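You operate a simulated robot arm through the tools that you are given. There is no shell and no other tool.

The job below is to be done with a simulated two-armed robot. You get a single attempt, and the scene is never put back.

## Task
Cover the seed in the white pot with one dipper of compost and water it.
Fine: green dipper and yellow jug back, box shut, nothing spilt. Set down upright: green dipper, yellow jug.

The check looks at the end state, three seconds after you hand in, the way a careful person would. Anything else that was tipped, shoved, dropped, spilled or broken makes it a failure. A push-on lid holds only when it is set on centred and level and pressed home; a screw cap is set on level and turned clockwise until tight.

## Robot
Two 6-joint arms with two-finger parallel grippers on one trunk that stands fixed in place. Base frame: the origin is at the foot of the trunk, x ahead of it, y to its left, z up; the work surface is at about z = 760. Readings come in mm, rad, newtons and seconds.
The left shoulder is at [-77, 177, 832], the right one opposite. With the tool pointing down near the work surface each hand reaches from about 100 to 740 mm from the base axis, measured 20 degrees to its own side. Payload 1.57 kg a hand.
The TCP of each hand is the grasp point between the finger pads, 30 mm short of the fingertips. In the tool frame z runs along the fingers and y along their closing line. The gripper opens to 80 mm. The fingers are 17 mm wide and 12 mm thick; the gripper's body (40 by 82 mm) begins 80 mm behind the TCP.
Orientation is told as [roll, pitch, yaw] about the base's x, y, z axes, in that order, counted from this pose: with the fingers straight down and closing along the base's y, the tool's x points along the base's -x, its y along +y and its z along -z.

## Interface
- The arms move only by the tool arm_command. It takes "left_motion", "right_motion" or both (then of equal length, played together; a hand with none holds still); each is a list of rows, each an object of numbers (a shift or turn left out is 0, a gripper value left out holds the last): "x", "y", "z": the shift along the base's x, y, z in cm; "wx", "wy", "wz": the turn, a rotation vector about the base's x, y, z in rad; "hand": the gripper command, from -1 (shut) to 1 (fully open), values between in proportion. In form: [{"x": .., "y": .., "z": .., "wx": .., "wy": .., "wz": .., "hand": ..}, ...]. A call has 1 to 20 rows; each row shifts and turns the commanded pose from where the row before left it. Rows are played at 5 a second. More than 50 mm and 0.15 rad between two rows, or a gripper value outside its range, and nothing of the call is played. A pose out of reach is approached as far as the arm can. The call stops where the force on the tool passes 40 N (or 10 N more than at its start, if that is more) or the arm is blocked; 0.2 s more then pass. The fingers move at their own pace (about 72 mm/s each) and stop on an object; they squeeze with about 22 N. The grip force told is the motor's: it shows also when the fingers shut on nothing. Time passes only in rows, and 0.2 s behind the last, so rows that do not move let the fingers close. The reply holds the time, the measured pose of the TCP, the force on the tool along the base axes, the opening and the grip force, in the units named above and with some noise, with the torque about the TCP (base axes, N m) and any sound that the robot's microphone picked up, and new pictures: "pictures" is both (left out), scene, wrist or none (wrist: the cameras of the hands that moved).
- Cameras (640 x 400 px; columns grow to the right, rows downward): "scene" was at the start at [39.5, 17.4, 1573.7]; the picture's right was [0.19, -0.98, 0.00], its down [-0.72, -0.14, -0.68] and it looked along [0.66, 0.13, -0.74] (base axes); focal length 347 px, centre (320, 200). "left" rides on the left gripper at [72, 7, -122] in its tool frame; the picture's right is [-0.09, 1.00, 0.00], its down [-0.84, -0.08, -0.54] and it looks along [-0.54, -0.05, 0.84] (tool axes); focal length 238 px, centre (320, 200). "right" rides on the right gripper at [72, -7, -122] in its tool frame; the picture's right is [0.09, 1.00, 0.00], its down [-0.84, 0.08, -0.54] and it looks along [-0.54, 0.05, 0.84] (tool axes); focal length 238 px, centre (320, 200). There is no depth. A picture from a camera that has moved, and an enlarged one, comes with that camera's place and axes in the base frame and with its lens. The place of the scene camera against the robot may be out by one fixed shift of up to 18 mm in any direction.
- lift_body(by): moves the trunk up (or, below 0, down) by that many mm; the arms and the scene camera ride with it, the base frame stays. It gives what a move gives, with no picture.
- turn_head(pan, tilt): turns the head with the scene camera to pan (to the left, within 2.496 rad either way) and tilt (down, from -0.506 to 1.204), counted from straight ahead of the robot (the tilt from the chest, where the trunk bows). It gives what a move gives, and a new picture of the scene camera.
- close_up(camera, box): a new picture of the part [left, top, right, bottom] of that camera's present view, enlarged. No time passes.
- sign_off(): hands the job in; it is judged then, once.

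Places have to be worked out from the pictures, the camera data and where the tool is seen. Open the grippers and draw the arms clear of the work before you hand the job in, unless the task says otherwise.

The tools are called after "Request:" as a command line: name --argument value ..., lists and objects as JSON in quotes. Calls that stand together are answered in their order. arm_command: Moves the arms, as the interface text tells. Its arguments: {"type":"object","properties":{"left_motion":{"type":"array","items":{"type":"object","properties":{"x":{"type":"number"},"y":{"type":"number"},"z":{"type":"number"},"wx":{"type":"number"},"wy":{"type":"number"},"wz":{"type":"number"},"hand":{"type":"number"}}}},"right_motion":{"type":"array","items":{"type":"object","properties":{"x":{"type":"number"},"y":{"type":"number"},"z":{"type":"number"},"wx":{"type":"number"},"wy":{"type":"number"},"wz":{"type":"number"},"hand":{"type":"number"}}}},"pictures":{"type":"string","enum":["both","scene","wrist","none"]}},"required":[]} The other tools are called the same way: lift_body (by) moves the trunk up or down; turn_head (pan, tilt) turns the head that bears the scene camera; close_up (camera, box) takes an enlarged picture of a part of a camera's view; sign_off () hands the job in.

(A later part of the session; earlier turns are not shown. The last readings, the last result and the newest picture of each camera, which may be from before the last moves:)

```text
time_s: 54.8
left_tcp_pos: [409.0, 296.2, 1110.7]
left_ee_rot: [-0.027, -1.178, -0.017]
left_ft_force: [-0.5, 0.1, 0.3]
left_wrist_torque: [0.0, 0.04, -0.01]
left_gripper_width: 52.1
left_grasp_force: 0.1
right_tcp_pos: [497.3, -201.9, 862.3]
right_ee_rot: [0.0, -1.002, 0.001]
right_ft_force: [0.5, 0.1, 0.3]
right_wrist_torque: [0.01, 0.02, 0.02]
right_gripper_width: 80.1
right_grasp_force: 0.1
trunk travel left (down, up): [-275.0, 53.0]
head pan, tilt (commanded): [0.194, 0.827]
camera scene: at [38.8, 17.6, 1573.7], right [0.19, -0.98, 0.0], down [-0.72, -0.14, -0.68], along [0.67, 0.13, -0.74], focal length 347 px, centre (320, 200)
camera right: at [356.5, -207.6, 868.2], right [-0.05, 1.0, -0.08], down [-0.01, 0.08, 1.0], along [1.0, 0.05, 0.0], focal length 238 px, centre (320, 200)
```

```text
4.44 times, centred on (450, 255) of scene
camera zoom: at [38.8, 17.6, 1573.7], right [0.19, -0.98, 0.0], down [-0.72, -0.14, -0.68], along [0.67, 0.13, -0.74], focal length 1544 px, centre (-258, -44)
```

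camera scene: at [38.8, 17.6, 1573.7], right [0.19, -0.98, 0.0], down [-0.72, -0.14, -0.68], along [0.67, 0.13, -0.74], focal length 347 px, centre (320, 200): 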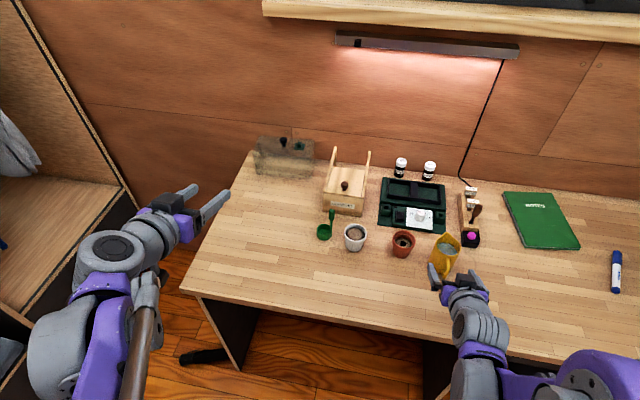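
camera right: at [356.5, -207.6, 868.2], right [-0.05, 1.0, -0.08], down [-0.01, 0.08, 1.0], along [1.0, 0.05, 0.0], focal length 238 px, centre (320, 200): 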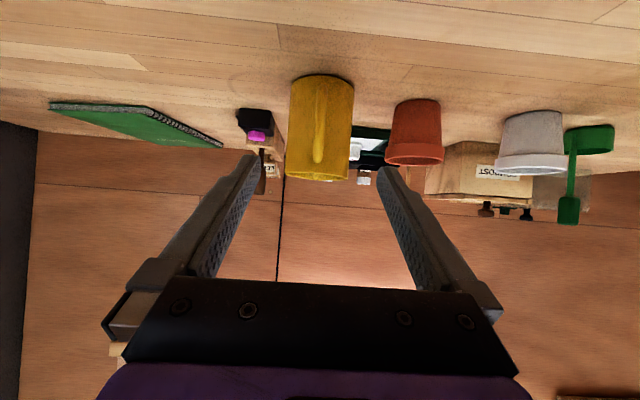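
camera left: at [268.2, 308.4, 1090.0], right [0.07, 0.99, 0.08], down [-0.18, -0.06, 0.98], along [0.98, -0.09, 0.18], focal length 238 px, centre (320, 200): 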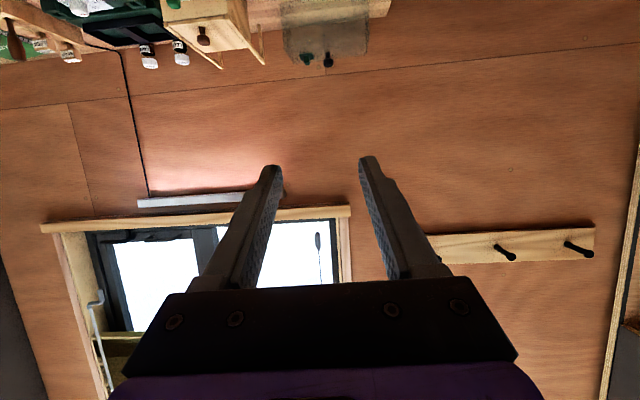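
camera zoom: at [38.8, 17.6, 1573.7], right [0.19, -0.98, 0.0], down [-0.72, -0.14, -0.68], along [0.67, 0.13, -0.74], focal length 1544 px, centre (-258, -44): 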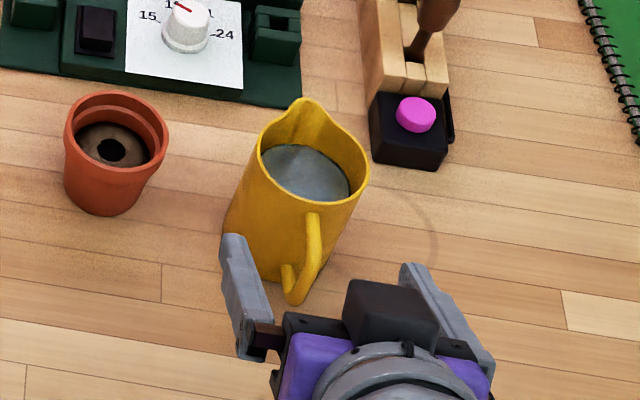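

The jug centre is at about (593, −202), 62 mm in diameter, with its rim at z≈843, and it's centred between the fingers. I'll advance along the tool axis so the pads lie on both sides of the body.

Request:
arm_command --right_motion '[{"x": 2.0, "z": -1.28}, {"x": 2.0, "z": -1.28}, {"x": 2.0, "z": -1.28}, {"x": 1.8, "z": -1.15}, {"x": 1.65, "z": -1.04}, {}]' --pictures "both"

Request:
close_up --camera "scene" --box '[390, 200, 510, 290]'

```text
time_s: 56.2
left_tcp_pos: [408.5, 296.4, 1111.5]
left_ee_rot: [-0.026, -1.178, -0.018]
left_ft_force: [-0.2, 0.7, 0.5]
left_wrist_torque: [-0.02, 0.02, -0.02]
left_gripper_width: 52.0
left_grasp_force: 0.0
right_tcp_pos: [591.2, -201.3, 802.2]
right_ee_rot: [0.001, -1.002, -0.002]
right_ft_force: [0.3, 0.0, 0.0]
right_wrist_torque: [0.0, -0.01, 0.0]
right_gripper_width: 79.9
right_grasp_force: 0.1
trunk travel left (down, up): [-275.0, 53.0]
head pan, tilt (commanded): [0.194, 0.827]
camera scene: at [39.1, 17.5, 1573.7], right [0.19, -0.98, 0.0], down [-0.72, -0.14, -0.68], along [0.66, 0.13, -0.74], focal length 347 px, centre (320, 200)
camera right: at [451.0, -207.3, 808.0], right [-0.05, 1.0, -0.08], down [-0.01, 0.08, 1.0], along [1.0, 0.05, 0.0], focal length 238 px, centre (320, 200)
```

scene: 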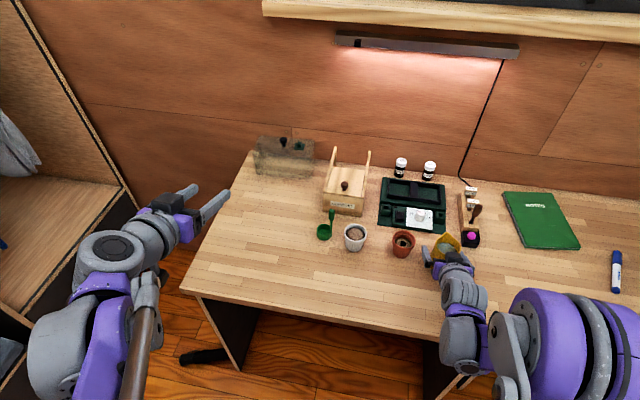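
right: 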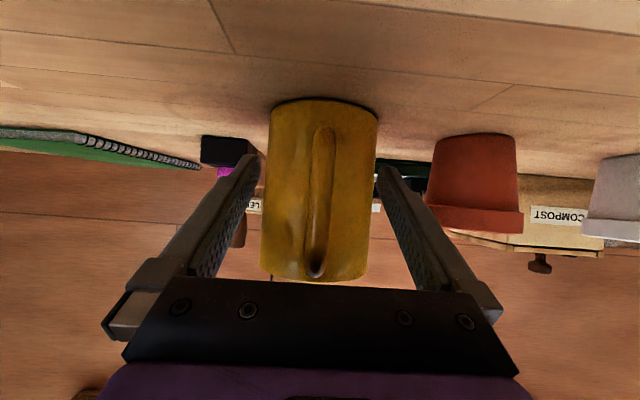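

```text
4.44 times, centred on (450, 245) of scene
camera zoom: at [39.1, 17.5, 1573.7], right [0.19, -0.98, 0.0], down [-0.72, -0.14, -0.68], along [0.66, 0.13, -0.74], focal length 1544 px, centre (-258, 0)
```

zoom: 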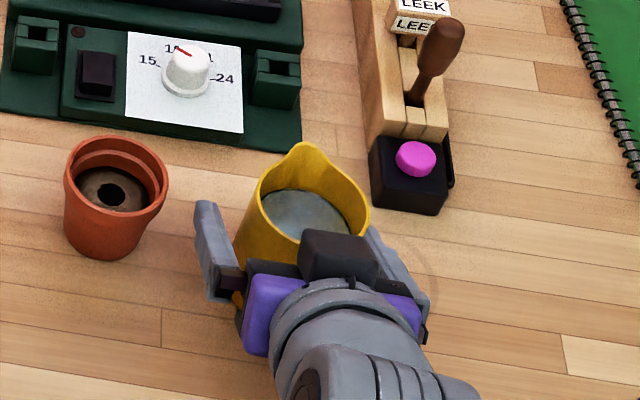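

The jug lies between the fingers with nothing touched. I'll close the gripper on the body.

Request:
arm_command --right_motion '[{"hand": 0.7}, {"hand": 0.5}, {"hand": 0.0}, {"hand": -1}, {}, {}]' --pictures "both"

Request:
close_up --camera "scene" --box '[390, 200, 510, 290]'

```text
time_s: 57.6
left_tcp_pos: [408.9, 296.2, 1110.5]
left_ee_rot: [-0.025, -1.177, -0.018]
left_ft_force: [-1.4, -0.9, -0.3]
left_wrist_torque: [-0.01, 0.03, 0.0]
left_gripper_width: 52.2
left_grasp_force: 0.0
right_tcp_pos: [591.5, -200.9, 802.5]
right_ee_rot: [-0.002, -0.999, -0.001]
right_ft_force: [0.0, -0.5, 1.8]
right_wrist_torque: [-0.06, 0.02, 0.0]
right_gripper_width: 53.6
right_grasp_force: 22.2
trunk travel left (down, up): [-275.0, 53.0]
head pan, tilt (commanded): [0.194, 0.827]
camera scene: at [39.4, 17.4, 1573.7], right [0.19, -0.98, 0.0], down [-0.72, -0.14, -0.68], along [0.66, 0.13, -0.74], focal length 347 px, centre (320, 200)
camera right: at [451.0, -207.5, 808.1], right [-0.05, 1.0, -0.08], down [0.0, 0.08, 1.0], along [1.0, 0.05, 0.0], focal length 238 px, centre (320, 200)
```

scene: 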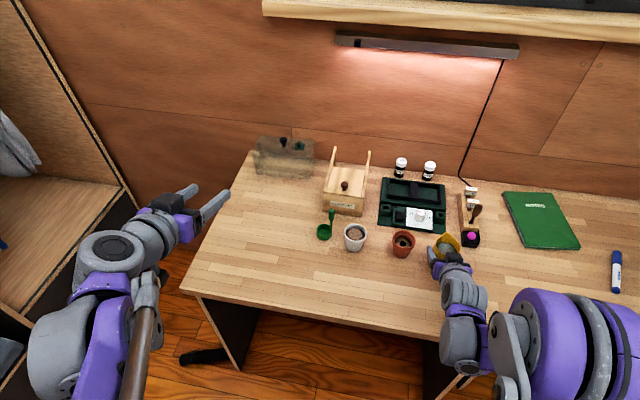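
right: 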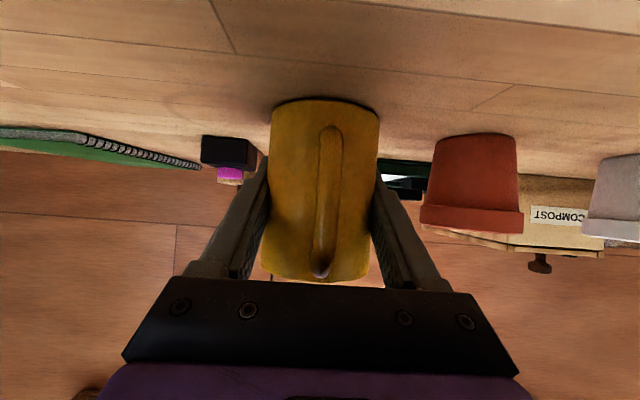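

```text
4.44 times, centred on (450, 245) of scene
camera zoom: at [39.4, 17.4, 1573.7], right [0.19, -0.98, 0.0], down [-0.72, -0.14, -0.68], along [0.66, 0.13, -0.74], focal length 1544 px, centre (-258, 0)
```

zoom: 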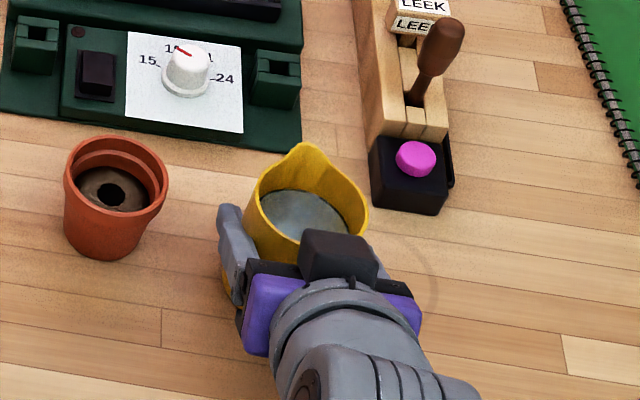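

The gripper closed to 53.6 mm at 22 N, so it's on the body. I'll lift 15 mm slowly and check that the jug doesn't tilt or slip.

Request:
arm_command --right_motion '[{"z": 0.3}, {"z": 0.6}, {"z": 0.6}, {}, {}]' --pictures "both"

Request:
close_up --camera "scene" --box '[390, 200, 510, 290]'

Request:
close_up --camera "right" --box '[220, 80, 420, 290]'

```text
time_s: 58.8
left_tcp_pos: [409.3, 295.9, 1110.0]
left_ee_rot: [-0.027, -1.176, -0.018]
left_ft_force: [0.1, 0.5, 0.3]
left_wrist_torque: [0.01, -0.03, -0.03]
left_gripper_width: 52.2
left_grasp_force: 0.2
right_tcp_pos: [591.6, -201.5, 817.4]
right_ee_rot: [0.0, -1.0, -0.002]
right_ft_force: [-0.4, 0.1, -2.6]
right_wrist_torque: [-0.01, -0.07, -0.03]
right_gripper_width: 53.8
right_grasp_force: 22.2
trunk travel left (down, up): [-275.0, 53.0]
head pan, tilt (commanded): [0.194, 0.827]
camera scene: at [39.8, 17.3, 1573.6], right [0.19, -0.98, 0.0], down [-0.72, -0.14, -0.68], along [0.66, 0.13, -0.74], focal length 347 px, centre (320, 200)
camera right: at [450.7, -207.3, 823.1], right [-0.05, 1.0, -0.08], down [0.0, 0.08, 1.0], along [1.0, 0.05, 0.0], focal length 238 px, centre (320, 200)
```

scene: 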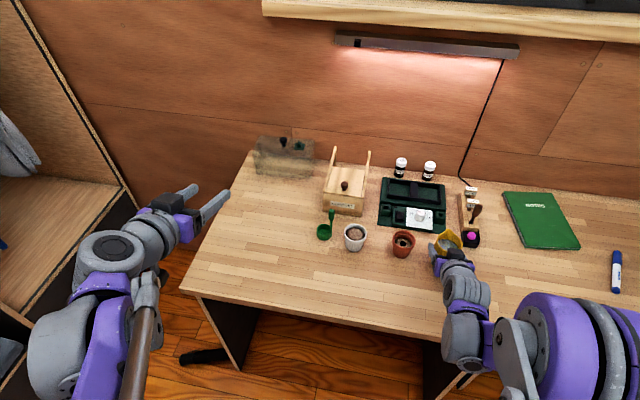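
right: 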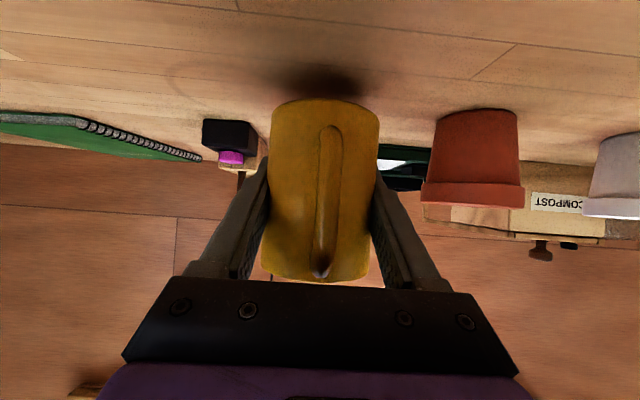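

```text
4.44 times, centred on (450, 245) of scene
camera zoom: at [39.8, 17.3, 1573.6], right [0.19, -0.98, 0.0], down [-0.72, -0.14, -0.68], along [0.66, 0.13, -0.74], focal length 1544 px, centre (-258, 0)
```

zoom: 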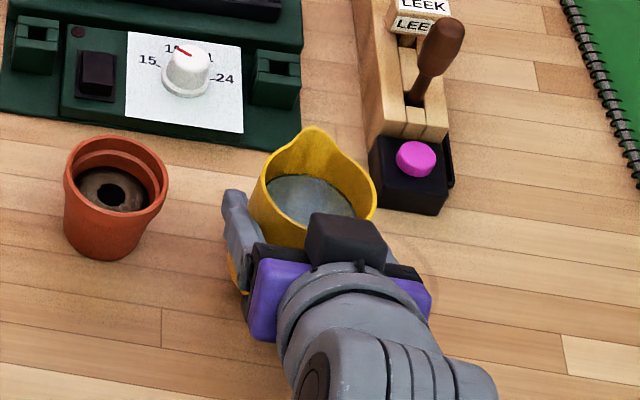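

```text
1.90 times, centred on (320, 185) of right
camera zoom: at [450.7, -207.3, 823.1], right [-0.05, 1.0, -0.08], down [0.0, 0.08, 1.0], along [1.0, 0.05, 0.0], focal length 454 px, centre (320, 229)
```

zoom: 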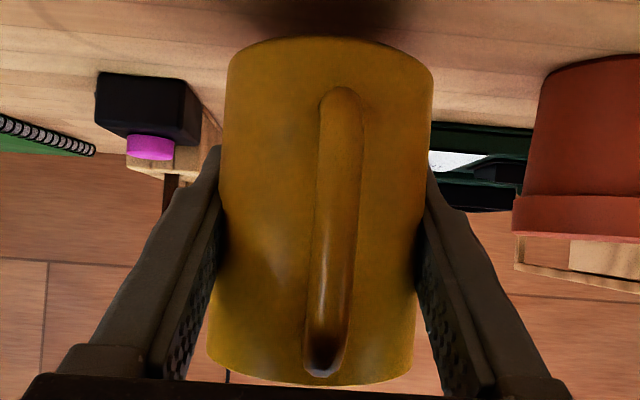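

The jug lifted level, weighs about 2.7 N and isn't slipping. I'll raise it to clear the pots, and meanwhile set the left hand as a side-viewing camera aimed at the white pot.

Request:
arm_command --right_motion '[{"z": 0.5}, {"z": 0.8}, {"z": 0.8}, {"z": 0.8}, {"z": 0.8}, {"z": 0.8}, {"z": 0.8}, {"z": 0.8}, {"z": 0.8}, {"z": 0.5}, {}, {}, {}]' --left_motion '[{"x": 1.0, "y": -0.45, "z": -1.46, "wy": 0.1445}, {"x": 1.0, "y": -0.45, "z": -1.46, "wy": 0.1445}, {"x": 1.0, "y": -0.45, "z": -1.46, "wy": 0.1445}, {"x": 1.0, "y": -0.45, "z": -1.46, "wy": 0.1445}, {"x": 1.0, "y": -0.45, "z": -1.46, "wz": -0.139}, {"x": 1.0, "y": -0.45, "z": -1.46, "wz": -0.139}, {"x": 1.0, "y": -0.45, "z": -1.46, "wz": -0.139}, {"x": 1.0, "y": -0.45, "z": -1.46, "wz": -0.139}, {"x": 1.0, "y": -0.45, "z": -1.46, "wz": -0.139}, {"x": 1.0, "y": -0.45, "z": -1.46, "wz": -0.139}, {"x": 1.0, "y": -0.45, "z": -1.46, "wz": -0.139}, {"x": 1.0, "y": -0.45, "z": -1.46, "wz": -0.139}, {"x": 1.0, "y": -0.45, "z": -1.46, "wz": -0.139}]' --pictures "both"

Request:
close_up --camera "scene" --box '[390, 190, 510, 280]'

Request:
close_up --camera "left" --box '[200, 80, 440, 280]'

```text
time_s: 61.6
left_tcp_pos: [538.4, 239.5, 920.6]
left_ee_rot: [-0.037, -0.598, -1.259]
left_ft_force: [0.6, 0.2, 0.8]
left_wrist_torque: [0.0, -0.01, 0.0]
left_gripper_width: 51.9
left_grasp_force: 0.1
right_tcp_pos: [592.9, -201.0, 890.7]
right_ee_rot: [0.0, -1.001, -0.001]
right_ft_force: [0.4, 1.3, -2.1]
right_wrist_torque: [-0.01, -0.05, -0.01]
right_gripper_width: 53.6
right_grasp_force: 21.7
trunk travel left (down, up): [-275.0, 53.0]
head pan, tilt (commanded): [0.194, 0.827]
camera scene: at [40.7, 17.6, 1573.6], right [0.19, -0.98, 0.0], down [-0.72, -0.14, -0.68], along [0.66, 0.13, -0.74], focal length 347 px, centre (320, 200)
camera right: at [452.0, -207.5, 896.8], right [-0.05, 1.0, -0.08], down [0.0, 0.08, 1.0], along [1.0, 0.05, 0.0], focal length 238 px, centre (320, 200)
camera left: at [509.8, 364.1, 979.1], right [0.98, 0.21, 0.02], down [0.06, -0.38, 0.92], along [0.2, -0.9, -0.39], focal length 238 px, centre (320, 200)
```

scene: 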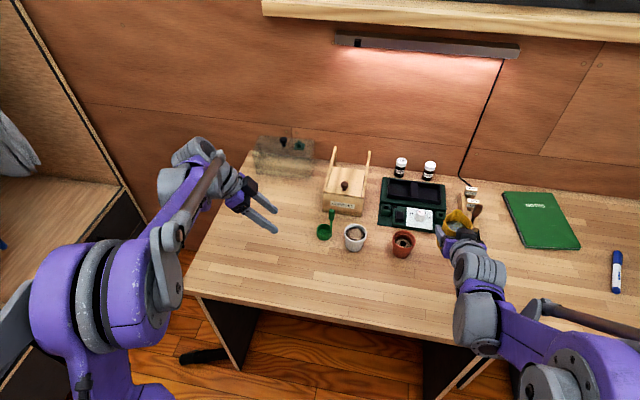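
right: 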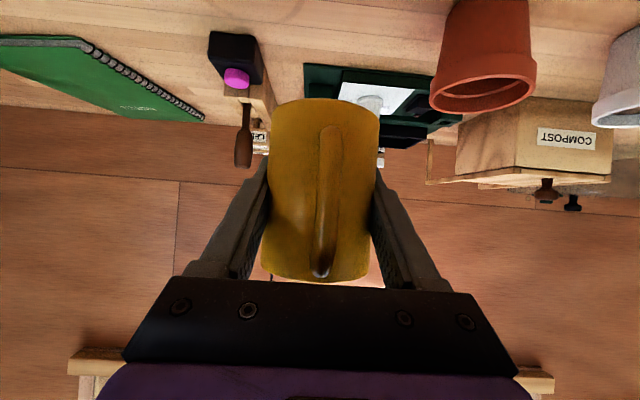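
left: 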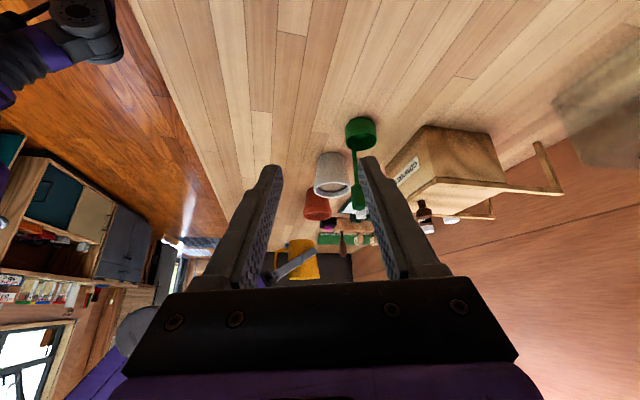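

```text
4.44 times, centred on (450, 235) of scene
camera zoom: at [40.7, 17.6, 1573.6], right [0.19, -0.98, 0.0], down [-0.72, -0.14, -0.68], along [0.66, 0.13, -0.74], focal length 1544 px, centre (-258, 44)
```

zoom: 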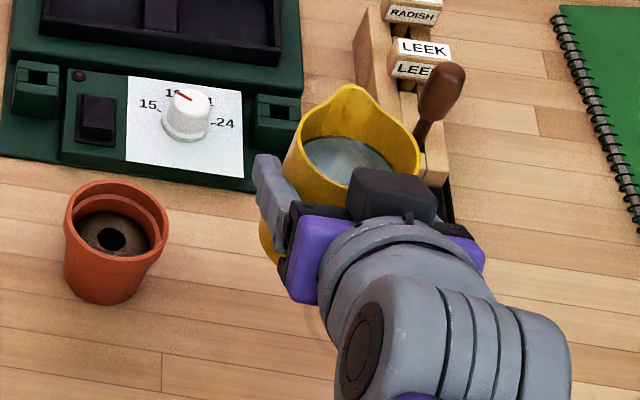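

```text
2.00 times, centred on (320, 180) of left
camera zoom: at [509.8, 364.1, 979.1], right [0.98, 0.21, 0.02], down [0.06, -0.38, 0.92], along [0.2, -0.9, -0.39], focal length 477 px, centre (320, 240)
```

zoom: 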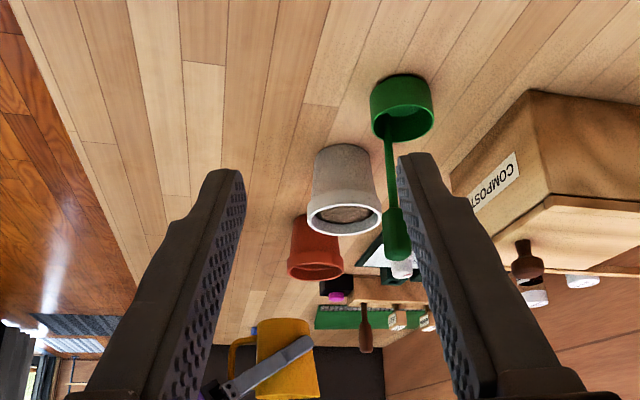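

The left camera now sees the pot clearly. I'll carry the jug level and gently across to a point just behind the white pot, at z≈890.

Request:
arm_command --right_motion '[{"x": -0.2, "y": 0.6}, {"x": -0.4, "y": 1.2}, {"x": -0.5, "y": 1.8}, {"x": -0.5, "y": 1.9}, {"x": -0.5, "y": 1.9}, {"x": -0.5, "y": 1.9}, {"x": -0.5, "y": 1.9}, {"x": -0.5, "y": 1.9}, {"x": -0.5, "y": 1.9}, {"x": -0.5, "y": 1.9}, {"x": -0.5, "y": 1.9}, {"x": -0.4, "y": 1.8}, {"x": -0.4, "y": 1.4}, {"x": -0.3, "y": 0.8}, {"x": -0.2, "y": 0.3}, {}]' --pictures "both"

Request:
close_up --camera "left" --box '[200, 80, 440, 280]'

Request:
close_up --camera "scene" --box '[300, 180, 420, 270]'

```text
time_s: 65.0
left_tcp_pos: [537.8, 237.9, 921.2]
left_ee_rot: [-0.037, -0.601, -1.259]
left_ft_force: [0.4, 0.1, -0.7]
left_wrist_torque: [0.0, -0.02, -0.02]
left_gripper_width: 52.0
left_grasp_force: 0.0
right_tcp_pos: [529.0, 29.0, 892.3]
right_ee_rot: [0.0, -1.0, 0.0]
right_ft_force: [0.7, 0.8, -3.5]
right_wrist_torque: [0.03, -0.03, 0.0]
right_gripper_width: 53.5
right_grasp_force: 22.1
trunk travel left (down, up): [-275.0, 53.0]
head pan, tilt (commanded): [0.194, 0.827]
camera scene: at [39.8, 17.4, 1573.7], right [0.19, -0.98, 0.0], down [-0.72, -0.14, -0.68], along [0.66, 0.13, -0.74], focal length 347 px, centre (320, 200)
camera right: at [386.9, 23.2, 897.5], right [-0.05, 1.0, -0.08], down [0.0, 0.08, 1.0], along [1.0, 0.05, 0.0], focal length 238 px, centre (320, 200)
```

scene: 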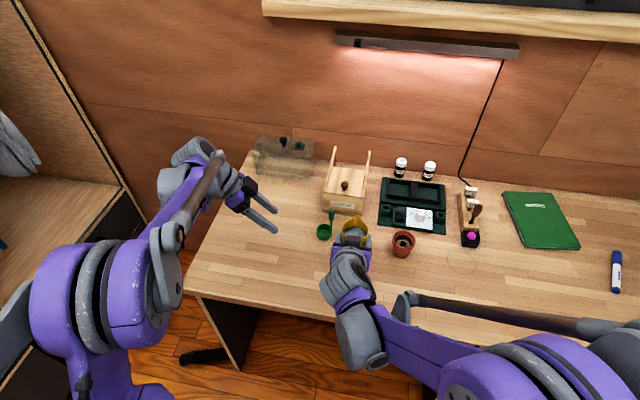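
right: 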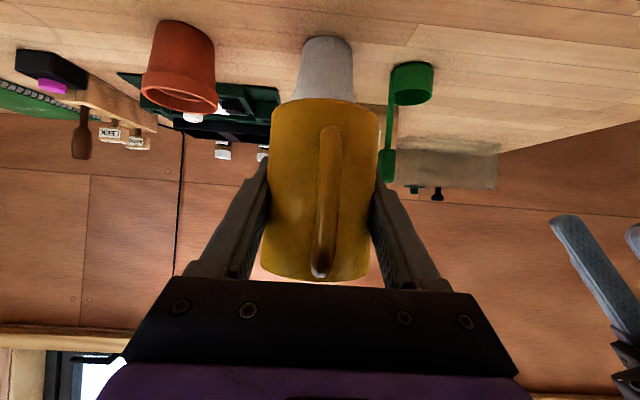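

```text
2.00 times, centred on (320, 180) of left
camera zoom: at [508.9, 363.9, 979.7], right [0.98, 0.21, 0.02], down [0.06, -0.38, 0.92], along [0.21, -0.9, -0.39], focal length 477 px, centre (320, 240)
```

zoom: 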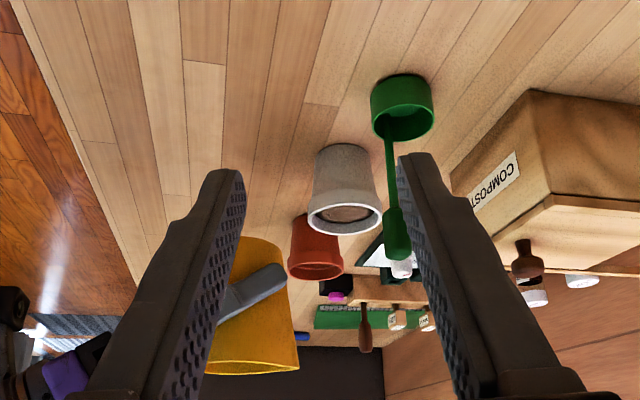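

```text
4.44 times, centred on (360, 225) of scene
camera zoom: at [39.8, 17.4, 1573.7], right [0.19, -0.98, 0.0], down [-0.72, -0.14, -0.68], along [0.66, 0.13, -0.74], focal length 1544 px, centre (142, 89)
```

zoom: 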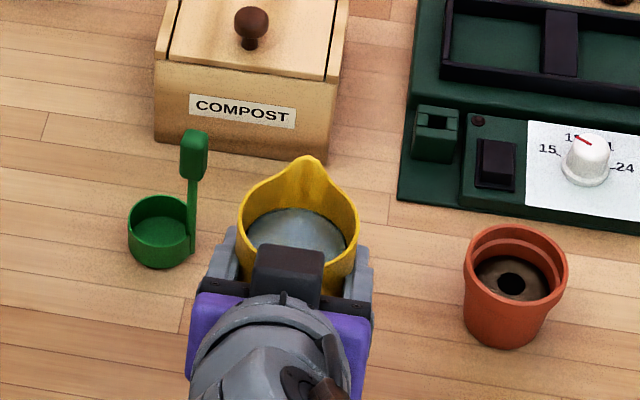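

The jug is lined up behind the pot with its spout at y≈30. I'll start tilting to about 25° while lowering a bit, which is below the expected pouring angle, and check from the side.

Request:
arm_command --right_motion '[{"x": 0.1, "z": -0.4, "wy": 0.109}, {"x": 0.1, "z": -0.5, "wy": 0.109}, {"x": 0.1, "z": -0.5, "wy": 0.109}, {"x": 0.1, "z": -0.5, "wy": 0.109}, {}]' --pictures "both"

Request:
close_up --camera "left" --box '[240, 120, 380, 260]'

Request:
close_up --camera "scene" --box '[300, 180, 420, 270]'

```text
time_s: 66.2
left_tcp_pos: [539.2, 238.3, 921.1]
left_ee_rot: [-0.038, -0.598, -1.259]
left_ft_force: [0.0, 0.4, 0.0]
left_wrist_torque: [0.0, -0.02, -0.02]
left_gripper_width: 52.0
left_grasp_force: 0.0
right_tcp_pos: [532.5, 29.7, 872.8]
right_ee_rot: [0.001, -0.563, 0.0]
right_ft_force: [0.4, -0.8, -3.0]
right_wrist_torque: [0.03, -0.01, 0.03]
right_gripper_width: 53.5
right_grasp_force: 22.0
trunk travel left (down, up): [-275.0, 53.0]
head pan, tilt (commanded): [0.194, 0.827]
camera scene: at [39.5, 17.4, 1573.6], right [0.19, -0.98, 0.0], down [-0.72, -0.14, -0.68], along [0.66, 0.13, -0.74], focal length 347 px, centre (320, 200)
camera right: at [406.7, 23.3, 937.4], right [-0.08, 1.0, -0.05], down [0.42, 0.08, 0.91], along [0.91, 0.05, -0.42], focal length 238 px, centre (320, 200)
```

scene: 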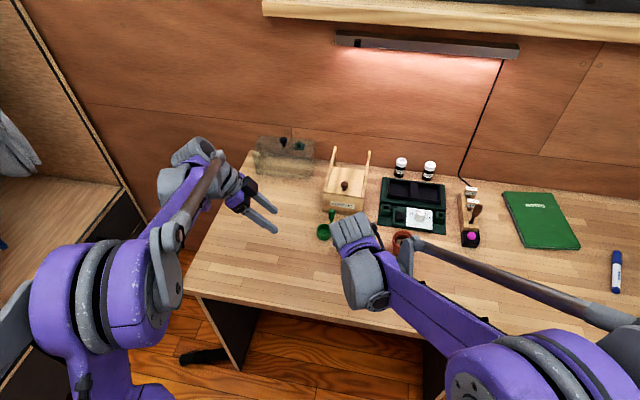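
right: 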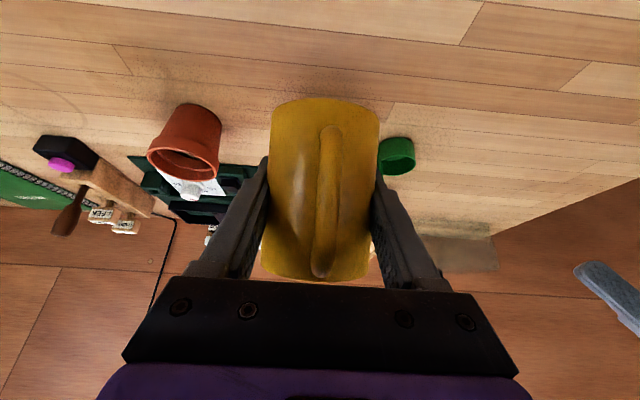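

```text
2.86 times, centred on (310, 190) of left
camera zoom: at [508.7, 363.9, 979.8], right [0.98, 0.21, 0.02], down [0.06, -0.38, 0.92], along [0.21, -0.9, -0.39], focal length 681 px, centre (349, 229)
```

zoom: 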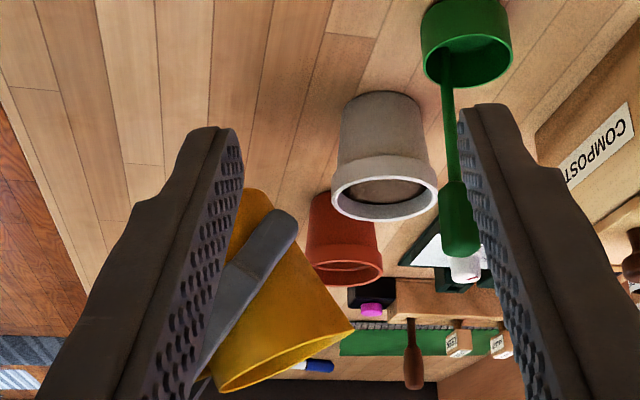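

```text
4.44 times, centred on (360, 225) of scene
camera zoom: at [39.5, 17.4, 1573.6], right [0.19, -0.98, 0.0], down [-0.72, -0.14, -0.68], along [0.66, 0.13, -0.74], focal length 1544 px, centre (142, 89)
```

zoom: 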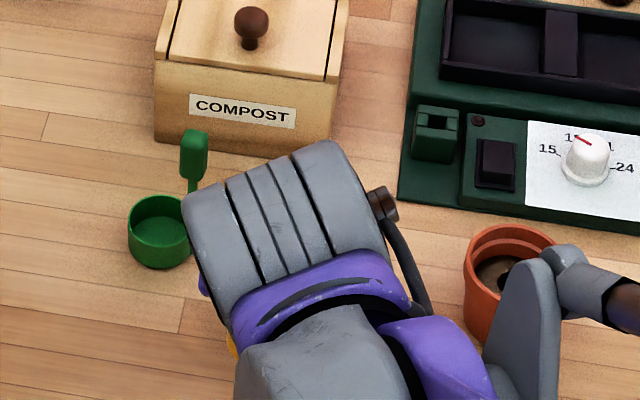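

The lip is at about (588, 30, 893), matching my model, and the pot centre is near (605, 30). I'll lower further and tilt to about 33°, watching for the first water.

Request:
arm_command --right_motion '[{"z": -1.0, "wy": 0.05}, {"z": -1.0, "wy": 0.05}, {"z": -0.9, "wy": 0.045}, {}]' --pictures "scene"

Request:
close_up --camera "left" --box '[240, 120, 380, 260]'

```text
time_s: 67.2
left_tcp_pos: [538.2, 239.3, 922.2]
left_ee_rot: [-0.036, -0.6, -1.259]
left_ft_force: [0.7, -0.5, -0.8]
left_wrist_torque: [0.01, -0.01, 0.02]
left_gripper_width: 52.2
left_grasp_force: 0.0
right_tcp_pos: [531.4, 28.7, 843.8]
right_ee_rot: [0.0, -0.42, 0.001]
right_ft_force: [0.7, 1.0, -2.3]
right_wrist_torque: [-0.05, -0.03, -0.02]
right_gripper_width: 53.6
right_grasp_force: 21.7
trunk travel left (down, up): [-275.0, 53.0]
head pan, tilt (commanded): [0.194, 0.827]
camera scene: at [39.5, 17.4, 1573.7], right [0.19, -0.98, 0.0], down [-0.72, -0.14, -0.68], along [0.66, 0.13, -0.74], focal length 347 px, centre (320, 200)
```

scene: 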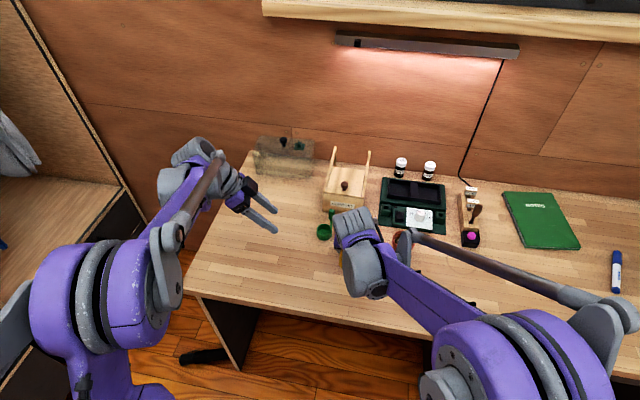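

```text
2.86 times, centred on (310, 190) of left
camera zoom: at [508.7, 363.9, 979.8], right [0.98, 0.21, 0.02], down [0.06, -0.38, 0.92], along [0.21, -0.9, -0.39], focal length 681 px, centre (349, 229)
```

zoom: 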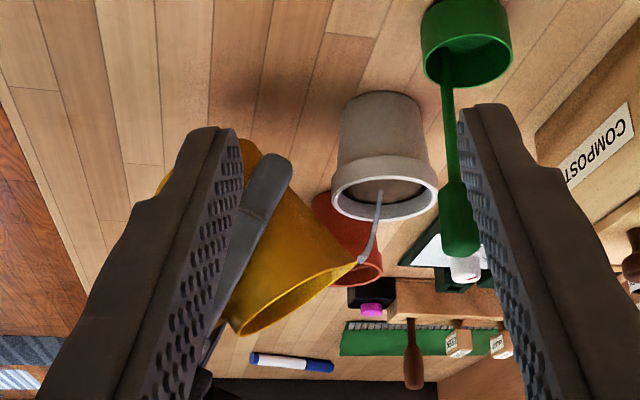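

Water is already streaming into the pot's centre at about 33°. I'll hold here briefly and watch the pot.

Request:
arm_command --right_motion '[{}, {}, {}]' --pictures "none"

Request:
close_up --camera "left" --box '[290, 130, 370, 220]'

```text
time_s: 68.0
left_tcp_pos: [539.2, 238.6, 920.5]
left_ee_rot: [-0.036, -0.599, -1.258]
left_ft_force: [-0.2, 0.5, 0.0]
left_wrist_torque: [-0.02, -0.03, 0.0]
left_gripper_width: 51.8
left_grasp_force: 0.1
right_tcp_pos: [531.9, 31.3, 843.4]
right_ee_rot: [0.0, -0.418, 0.002]
right_ft_force: [-0.7, -0.1, -2.0]
right_wrist_torque: [0.02, -0.01, 0.01]
right_gripper_width: 53.4
right_grasp_force: 21.6
trunk travel left (down, up): [-275.0, 53.0]
head pan, tilt (commanded): [0.194, 0.827]
```

```text
4.44 times, centred on (330, 175) of left
camera zoom: at [508.9, 363.9, 979.7], right [0.98, 0.21, 0.02], down [0.06, -0.38, 0.92], along [0.21, -0.9, -0.39], focal length 1059 px, centre (276, 311)
```

zoom: 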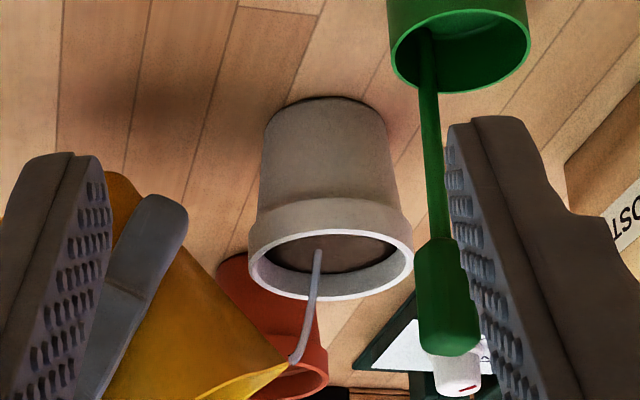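

The stream lands well inside the pot and the compost is darkening. I'll keep holding and check repeatedly for the level.

Request:
arm_command --right_motion '[{}, {}, {}, {}]' --pictures "none"

Request:
close_up --camera "left" --box '[290, 130, 370, 220]'

```text
time_s: 69.0
left_tcp_pos: [538.1, 238.2, 920.4]
left_ee_rot: [-0.037, -0.599, -1.26]
left_ft_force: [0.4, 0.3, -0.3]
left_wrist_torque: [0.01, -0.01, -0.01]
left_gripper_width: 52.0
left_grasp_force: 0.0
right_tcp_pos: [532.2, 30.3, 842.9]
right_ee_rot: [-0.001, -0.419, 0.0]
right_ft_force: [-0.4, 0.2, -3.4]
right_wrist_torque: [0.03, -0.05, 0.0]
right_gripper_width: 53.6
right_grasp_force: 21.9
trunk travel left (down, up): [-275.0, 53.0]
head pan, tilt (commanded): [0.194, 0.827]
```

```text
4.44 times, centred on (330, 175) of left
camera zoom: at [508.9, 363.9, 979.7], right [0.98, 0.21, 0.02], down [0.06, -0.38, 0.92], along [0.21, -0.9, -0.39], focal length 1059 px, centre (276, 311)
```

zoom: 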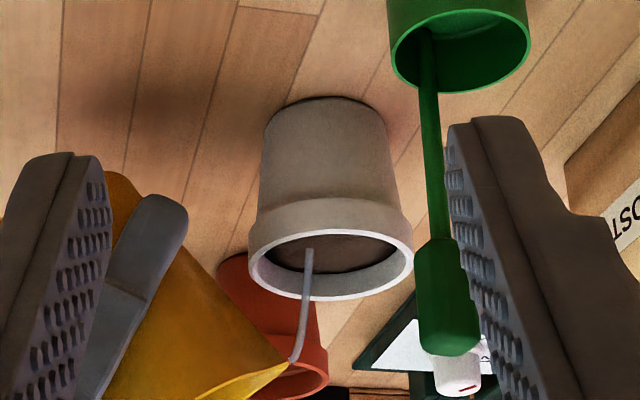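

The flow is easing as the level reaches the lip. I'll tilt about 2.5° more for a steady pour and keep checking the pot.

Request:
arm_command --right_motion '[{"wy": 0.022}, {"wy": 0.022}, {}, {}, {}]' --pictures "none"

Request:
close_up --camera "left" --box '[290, 130, 370, 220]'

```text
time_s: 70.2
left_tcp_pos: [536.9, 238.1, 920.3]
left_ee_rot: [-0.036, -0.599, -1.258]
left_ft_force: [0.6, 0.2, 0.2]
left_wrist_torque: [-0.02, 0.01, -0.02]
left_gripper_width: 52.0
left_grasp_force: 0.0
right_tcp_pos: [532.7, 29.0, 844.0]
right_ee_rot: [-0.001, -0.376, -0.001]
right_ft_force: [-0.5, -0.7, -2.2]
right_wrist_torque: [0.01, 0.0, 0.0]
right_gripper_width: 53.6
right_grasp_force: 21.4
trunk travel left (down, up): [-275.0, 53.0]
head pan, tilt (commanded): [0.194, 0.827]
```

```text
4.44 times, centred on (330, 175) of left
camera zoom: at [508.9, 363.9, 979.7], right [0.98, 0.21, 0.02], down [0.06, -0.38, 0.92], along [0.21, -0.9, -0.39], focal length 1059 px, centre (276, 311)
```

zoom: 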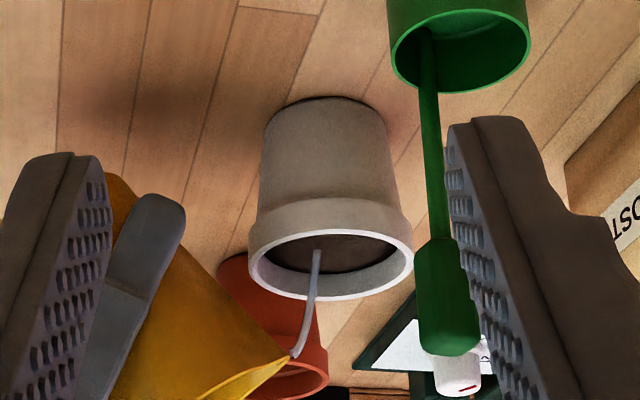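

The flow is steady into the pot, with no pooling over the rim. I'll hold another second and look closely at the soil.

Request:
arm_command --right_motion '[{}, {}, {}, {}]' --pictures "none"

Request:
close_up --camera "left" --box '[315, 165, 355, 195]'

```text
time_s: 71.2
left_tcp_pos: [538.7, 238.3, 920.7]
left_ee_rot: [-0.035, -0.599, -1.259]
left_ft_force: [0.0, -0.1, 0.1]
left_wrist_torque: [-0.01, 0.01, -0.01]
left_gripper_width: 51.9
left_grasp_force: 0.1
right_tcp_pos: [531.8, 29.8, 843.1]
right_ee_rot: [0.0, -0.376, 0.001]
right_ft_force: [0.0, -0.6, -2.1]
right_wrist_torque: [0.01, -0.02, 0.02]
right_gripper_width: 53.8
right_grasp_force: 21.9
trunk travel left (down, up): [-275.0, 53.0]
head pan, tilt (commanded): [0.194, 0.827]
```

```text
13.33 times, centred on (335, 180) of left
camera zoom: at [508.9, 363.9, 979.7], right [0.98, 0.21, 0.02], down [0.06, -0.38, 0.92], along [0.21, -0.9, -0.39], focal length 3178 px, centre (120, 467)
```

zoom: 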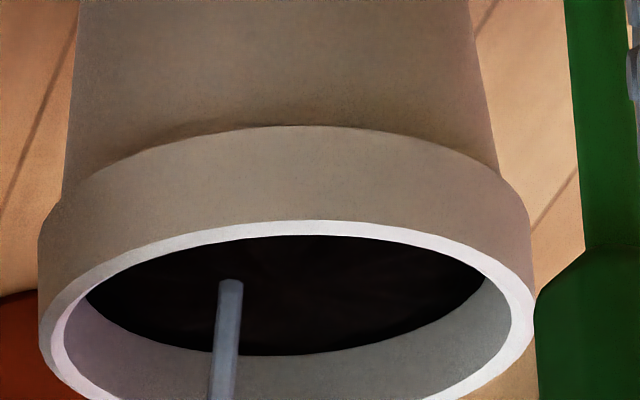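

The soil has turned uniformly dark and wet, and its surface is still well below the rim. I'll let it run a little longer and compare.

Request:
arm_command --right_motion '[{"wy": 0.02}, {}, {}, {}, {}]' --pictures "none"

Request:
close_up --camera "left" --box '[315, 165, 355, 195]'

```text
time_s: 72.4
left_tcp_pos: [537.7, 238.6, 920.5]
left_ee_rot: [-0.035, -0.6, -1.258]
left_ft_force: [0.0, 0.6, 0.2]
left_wrist_torque: [-0.02, 0.0, 0.0]
left_gripper_width: 51.9
left_grasp_force: 0.1
right_tcp_pos: [532.5, 29.2, 842.9]
right_ee_rot: [0.0, -0.356, 0.0]
right_ft_force: [-0.2, 0.5, -1.8]
right_wrist_torque: [-0.01, -0.02, -0.01]
right_gripper_width: 53.6
right_grasp_force: 21.7
trunk travel left (down, up): [-275.0, 53.0]
head pan, tilt (commanded): [0.194, 0.827]
```

```text
13.33 times, centred on (335, 180) of left
camera zoom: at [508.9, 363.9, 979.7], right [0.98, 0.21, 0.02], down [0.06, -0.38, 0.92], along [0.21, -0.9, -0.39], focal length 3178 px, centre (120, 467)
```

zoom: 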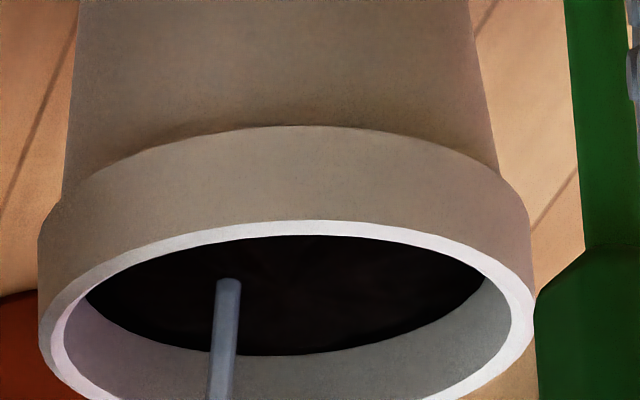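

The soil is evenly wet with no standing water. I'll tilt another 1.5° for a slightly fuller watering, hold, then stop.

Request:
arm_command --right_motion '[{"wy": 0.028}, {}, {}, {}, {}, {}, {}]' --pictures "none"

Request:
close_up --camera "left" --box '[290, 130, 370, 220]'

Request:
close_up --camera "left" --box '[315, 165, 355, 195]'

```text
time_s: 74.0
left_tcp_pos: [537.1, 238.8, 921.8]
left_ee_rot: [-0.036, -0.599, -1.258]
left_ft_force: [0.2, 0.2, -0.3]
left_wrist_torque: [0.0, 0.0, 0.04]
left_gripper_width: 52.0
left_grasp_force: 0.2
right_tcp_pos: [531.9, 29.2, 843.5]
right_ee_rot: [0.003, -0.329, -0.001]
right_ft_force: [0.6, -0.2, -2.0]
right_wrist_torque: [-0.02, -0.01, 0.02]
right_gripper_width: 53.5
right_grasp_force: 22.5
trunk travel left (down, up): [-275.0, 53.0]
head pan, tilt (commanded): [0.194, 0.827]
```

```text
4.44 times, centred on (330, 175) of left
camera zoom: at [508.9, 363.9, 979.7], right [0.98, 0.21, 0.02], down [0.06, -0.38, 0.92], along [0.21, -0.9, -0.39], focal length 1059 px, centre (276, 311)
```

zoom: 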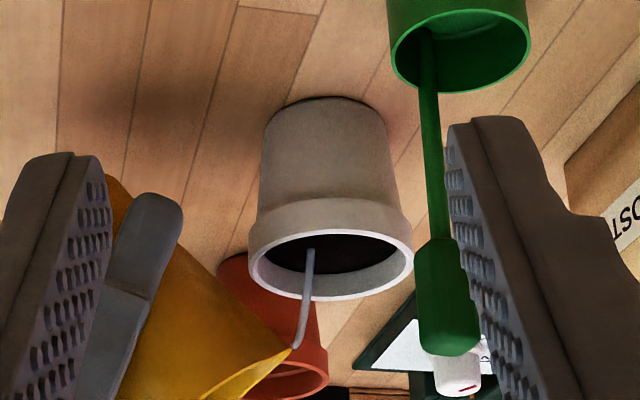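

```text
13.33 times, centred on (335, 180) of left
camera zoom: at [508.9, 363.9, 979.7], right [0.98, 0.21, 0.02], down [0.06, -0.38, 0.92], along [0.21, -0.9, -0.39], focal length 3178 px, centre (120, 467)
```

zoom: 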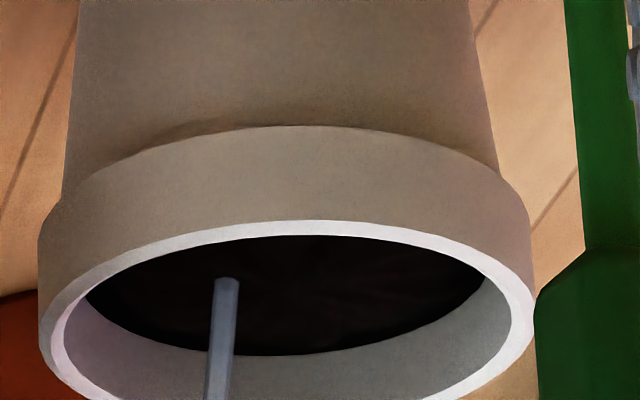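

The pot is well watered. I'll tip the jug back promptly so the stream stops over the pot, then raise it upright.

Request:
arm_command --right_motion '[{"wy": -0.15}, {"wy": -0.15, "z": 0.3}, {"wy": -0.13, "z": 1.0}, {"wy": -0.12, "z": 1.2}, {"wy": -0.12, "z": 1.2}, {"z": 1.0}, {}]' --pictures "both"

Request:
close_up --camera "left" --box '[240, 120, 380, 260]'

Request:
close_up --camera "right" --box '[220, 80, 420, 290]'

```text
time_s: 75.6
left_tcp_pos: [537.9, 239.1, 919.4]
left_ee_rot: [-0.037, -0.599, -1.26]
left_ft_force: [-0.6, -0.6, 0.1]
left_wrist_torque: [-0.03, 0.01, 0.04]
left_gripper_width: 52.0
left_grasp_force: 0.1
right_tcp_pos: [532.9, 29.8, 892.0]
right_ee_rot: [0.0, -0.998, -0.001]
right_ft_force: [-0.2, -0.1, -2.8]
right_wrist_torque: [0.0, -0.01, -0.01]
right_gripper_width: 54.0
right_grasp_force: 21.9
trunk travel left (down, up): [-275.0, 53.0]
head pan, tilt (commanded): [0.194, 0.827]
camera scene: at [39.9, 17.5, 1573.6], right [0.19, -0.98, 0.0], down [-0.72, -0.14, -0.68], along [0.66, 0.13, -0.74], focal length 347 px, centre (320, 200)
camera right: at [391.4, 23.6, 896.7], right [-0.05, 1.0, -0.08], down [0.0, 0.08, 1.0], along [1.0, 0.05, 0.0], focal length 238 px, centre (320, 200)
```

scene: 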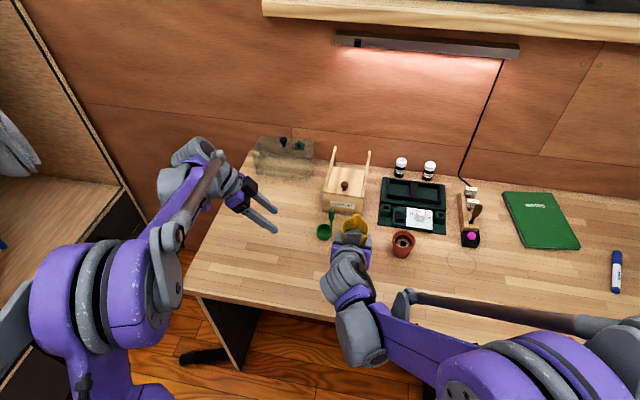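
right: 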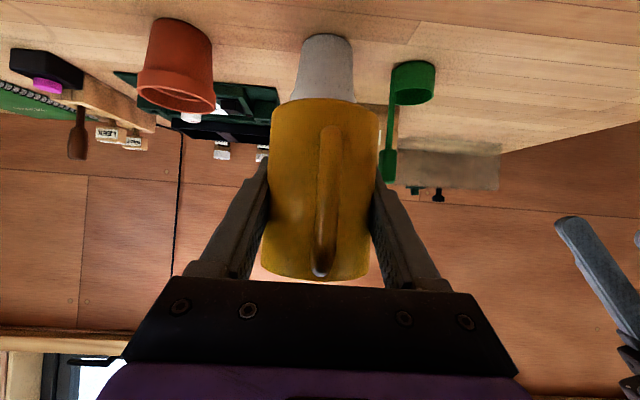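

```text
2.86 times, centred on (310, 190) of left
camera zoom: at [509.0, 364.0, 979.6], right [0.98, 0.21, 0.02], down [0.06, -0.38, 0.92], along [0.21, -0.9, -0.39], focal length 681 px, centre (349, 229)
```

zoom: 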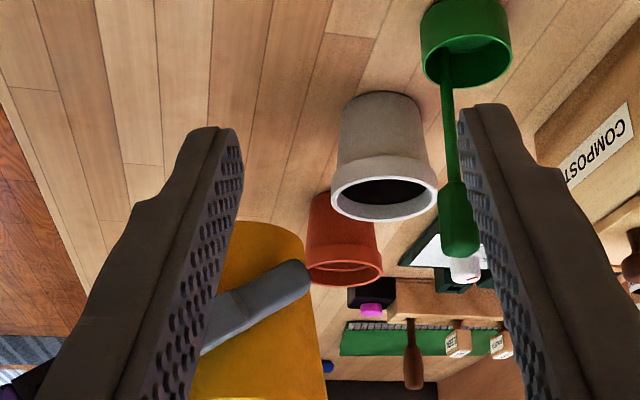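

```text
1.90 times, centred on (320, 185) of right
camera zoom: at [391.4, 23.6, 896.7], right [-0.05, 1.0, -0.08], down [0.0, 0.08, 1.0], along [1.0, 0.05, 0.0], focal length 454 px, centre (320, 229)
```

zoom: 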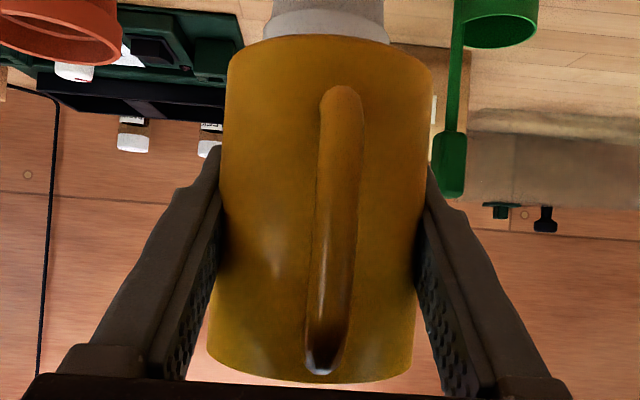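

The jug is upright with no slip in the grip and no drips on the table. I'll carry it back along the same path to above its original place.

Request:
arm_command --right_motion '[{"x": 0.2, "y": -0.6}, {"x": 0.4, "y": -1.2}, {"x": 0.5, "y": -1.8}, {"x": 0.5, "y": -1.9}, {"x": 0.5, "y": -1.9}, {"x": 0.5, "y": -1.9}, {"x": 0.5, "y": -1.9}, {"x": 0.5, "y": -1.9}, {"x": 0.5, "y": -1.9}, {"x": 0.5, "y": -1.9}, {"x": 0.5, "y": -1.9}, {"x": 0.3, "y": -1.8}, {"x": 0.3, "y": -1.4}, {"x": 0.2, "y": -0.8, "wy": -0.003}, {"x": 0.1, "y": -0.3}, {}]' --pictures "both"

Request:
close_up --camera "scene" --box '[390, 190, 510, 280]'

Request:
close_up --camera "scene" --box '[300, 180, 420, 270]'

```text
time_s: 79.0
left_tcp_pos: [538.1, 238.7, 920.0]
left_ee_rot: [-0.035, -0.598, -1.258]
left_ft_force: [-0.1, 0.0, -0.5]
left_wrist_torque: [0.03, 0.04, 0.03]
left_gripper_width: 52.1
left_grasp_force: 0.1
right_tcp_pos: [591.8, -200.6, 890.7]
right_ee_rot: [-0.001, -1.0, 0.0]
right_ft_force: [-1.0, 0.4, -2.9]
right_wrist_torque: [-0.01, -0.03, 0.0]
right_gripper_width: 53.7
right_grasp_force: 21.9
trunk travel left (down, up): [-275.0, 53.0]
head pan, tilt (commanded): [0.194, 0.827]
camera scene: at [39.7, 17.3, 1573.7], right [0.19, -0.98, 0.0], down [-0.72, -0.14, -0.68], along [0.66, 0.13, -0.74], focal length 347 px, centre (320, 200)
camera right: at [451.0, -207.8, 896.2], right [-0.05, 1.0, -0.08], down [0.0, 0.08, 1.0], along [1.0, 0.05, 0.0], focal length 238 px, centre (320, 200)
```

scene: 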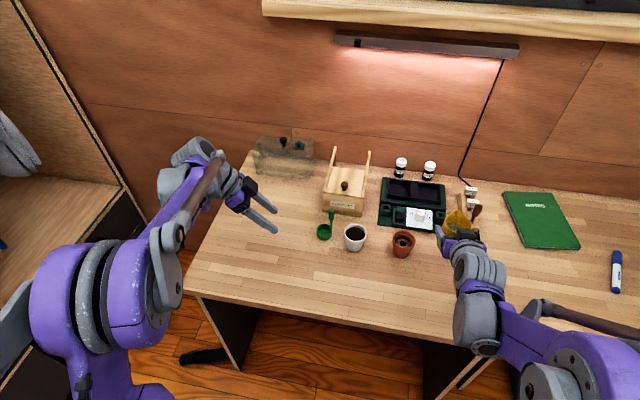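
right: 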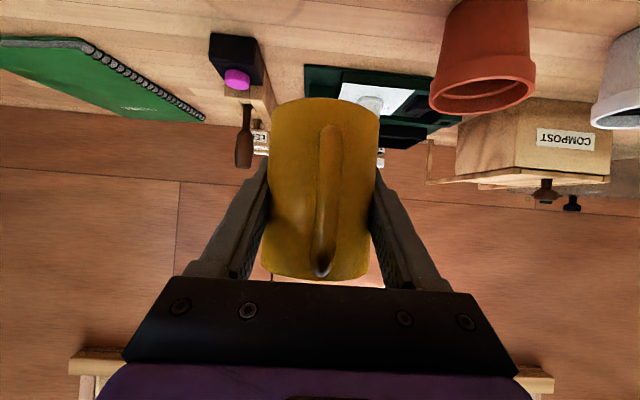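

```text
4.44 times, centred on (450, 235) of scene
camera zoom: at [39.7, 17.3, 1573.7], right [0.19, -0.98, 0.0], down [-0.72, -0.14, -0.68], along [0.66, 0.13, -0.74], focal length 1544 px, centre (-258, 44)
```

zoom: 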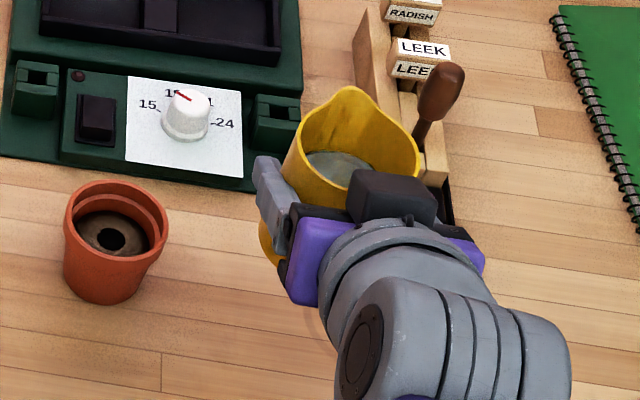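

```text
4.44 times, centred on (360, 225) of scene
camera zoom: at [39.7, 17.3, 1573.7], right [0.19, -0.98, 0.0], down [-0.72, -0.14, -0.68], along [0.66, 0.13, -0.74], focal length 1544 px, centre (142, 89)
```

zoom: 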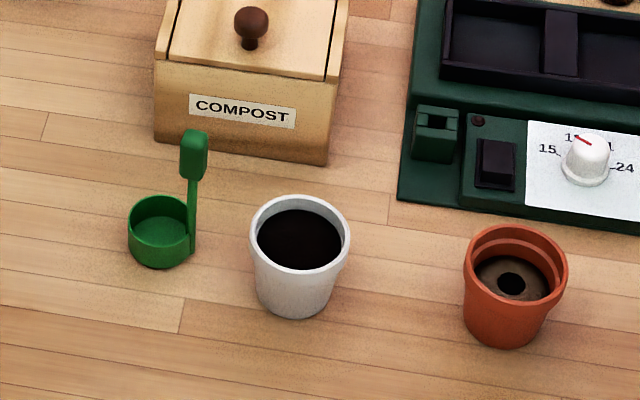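

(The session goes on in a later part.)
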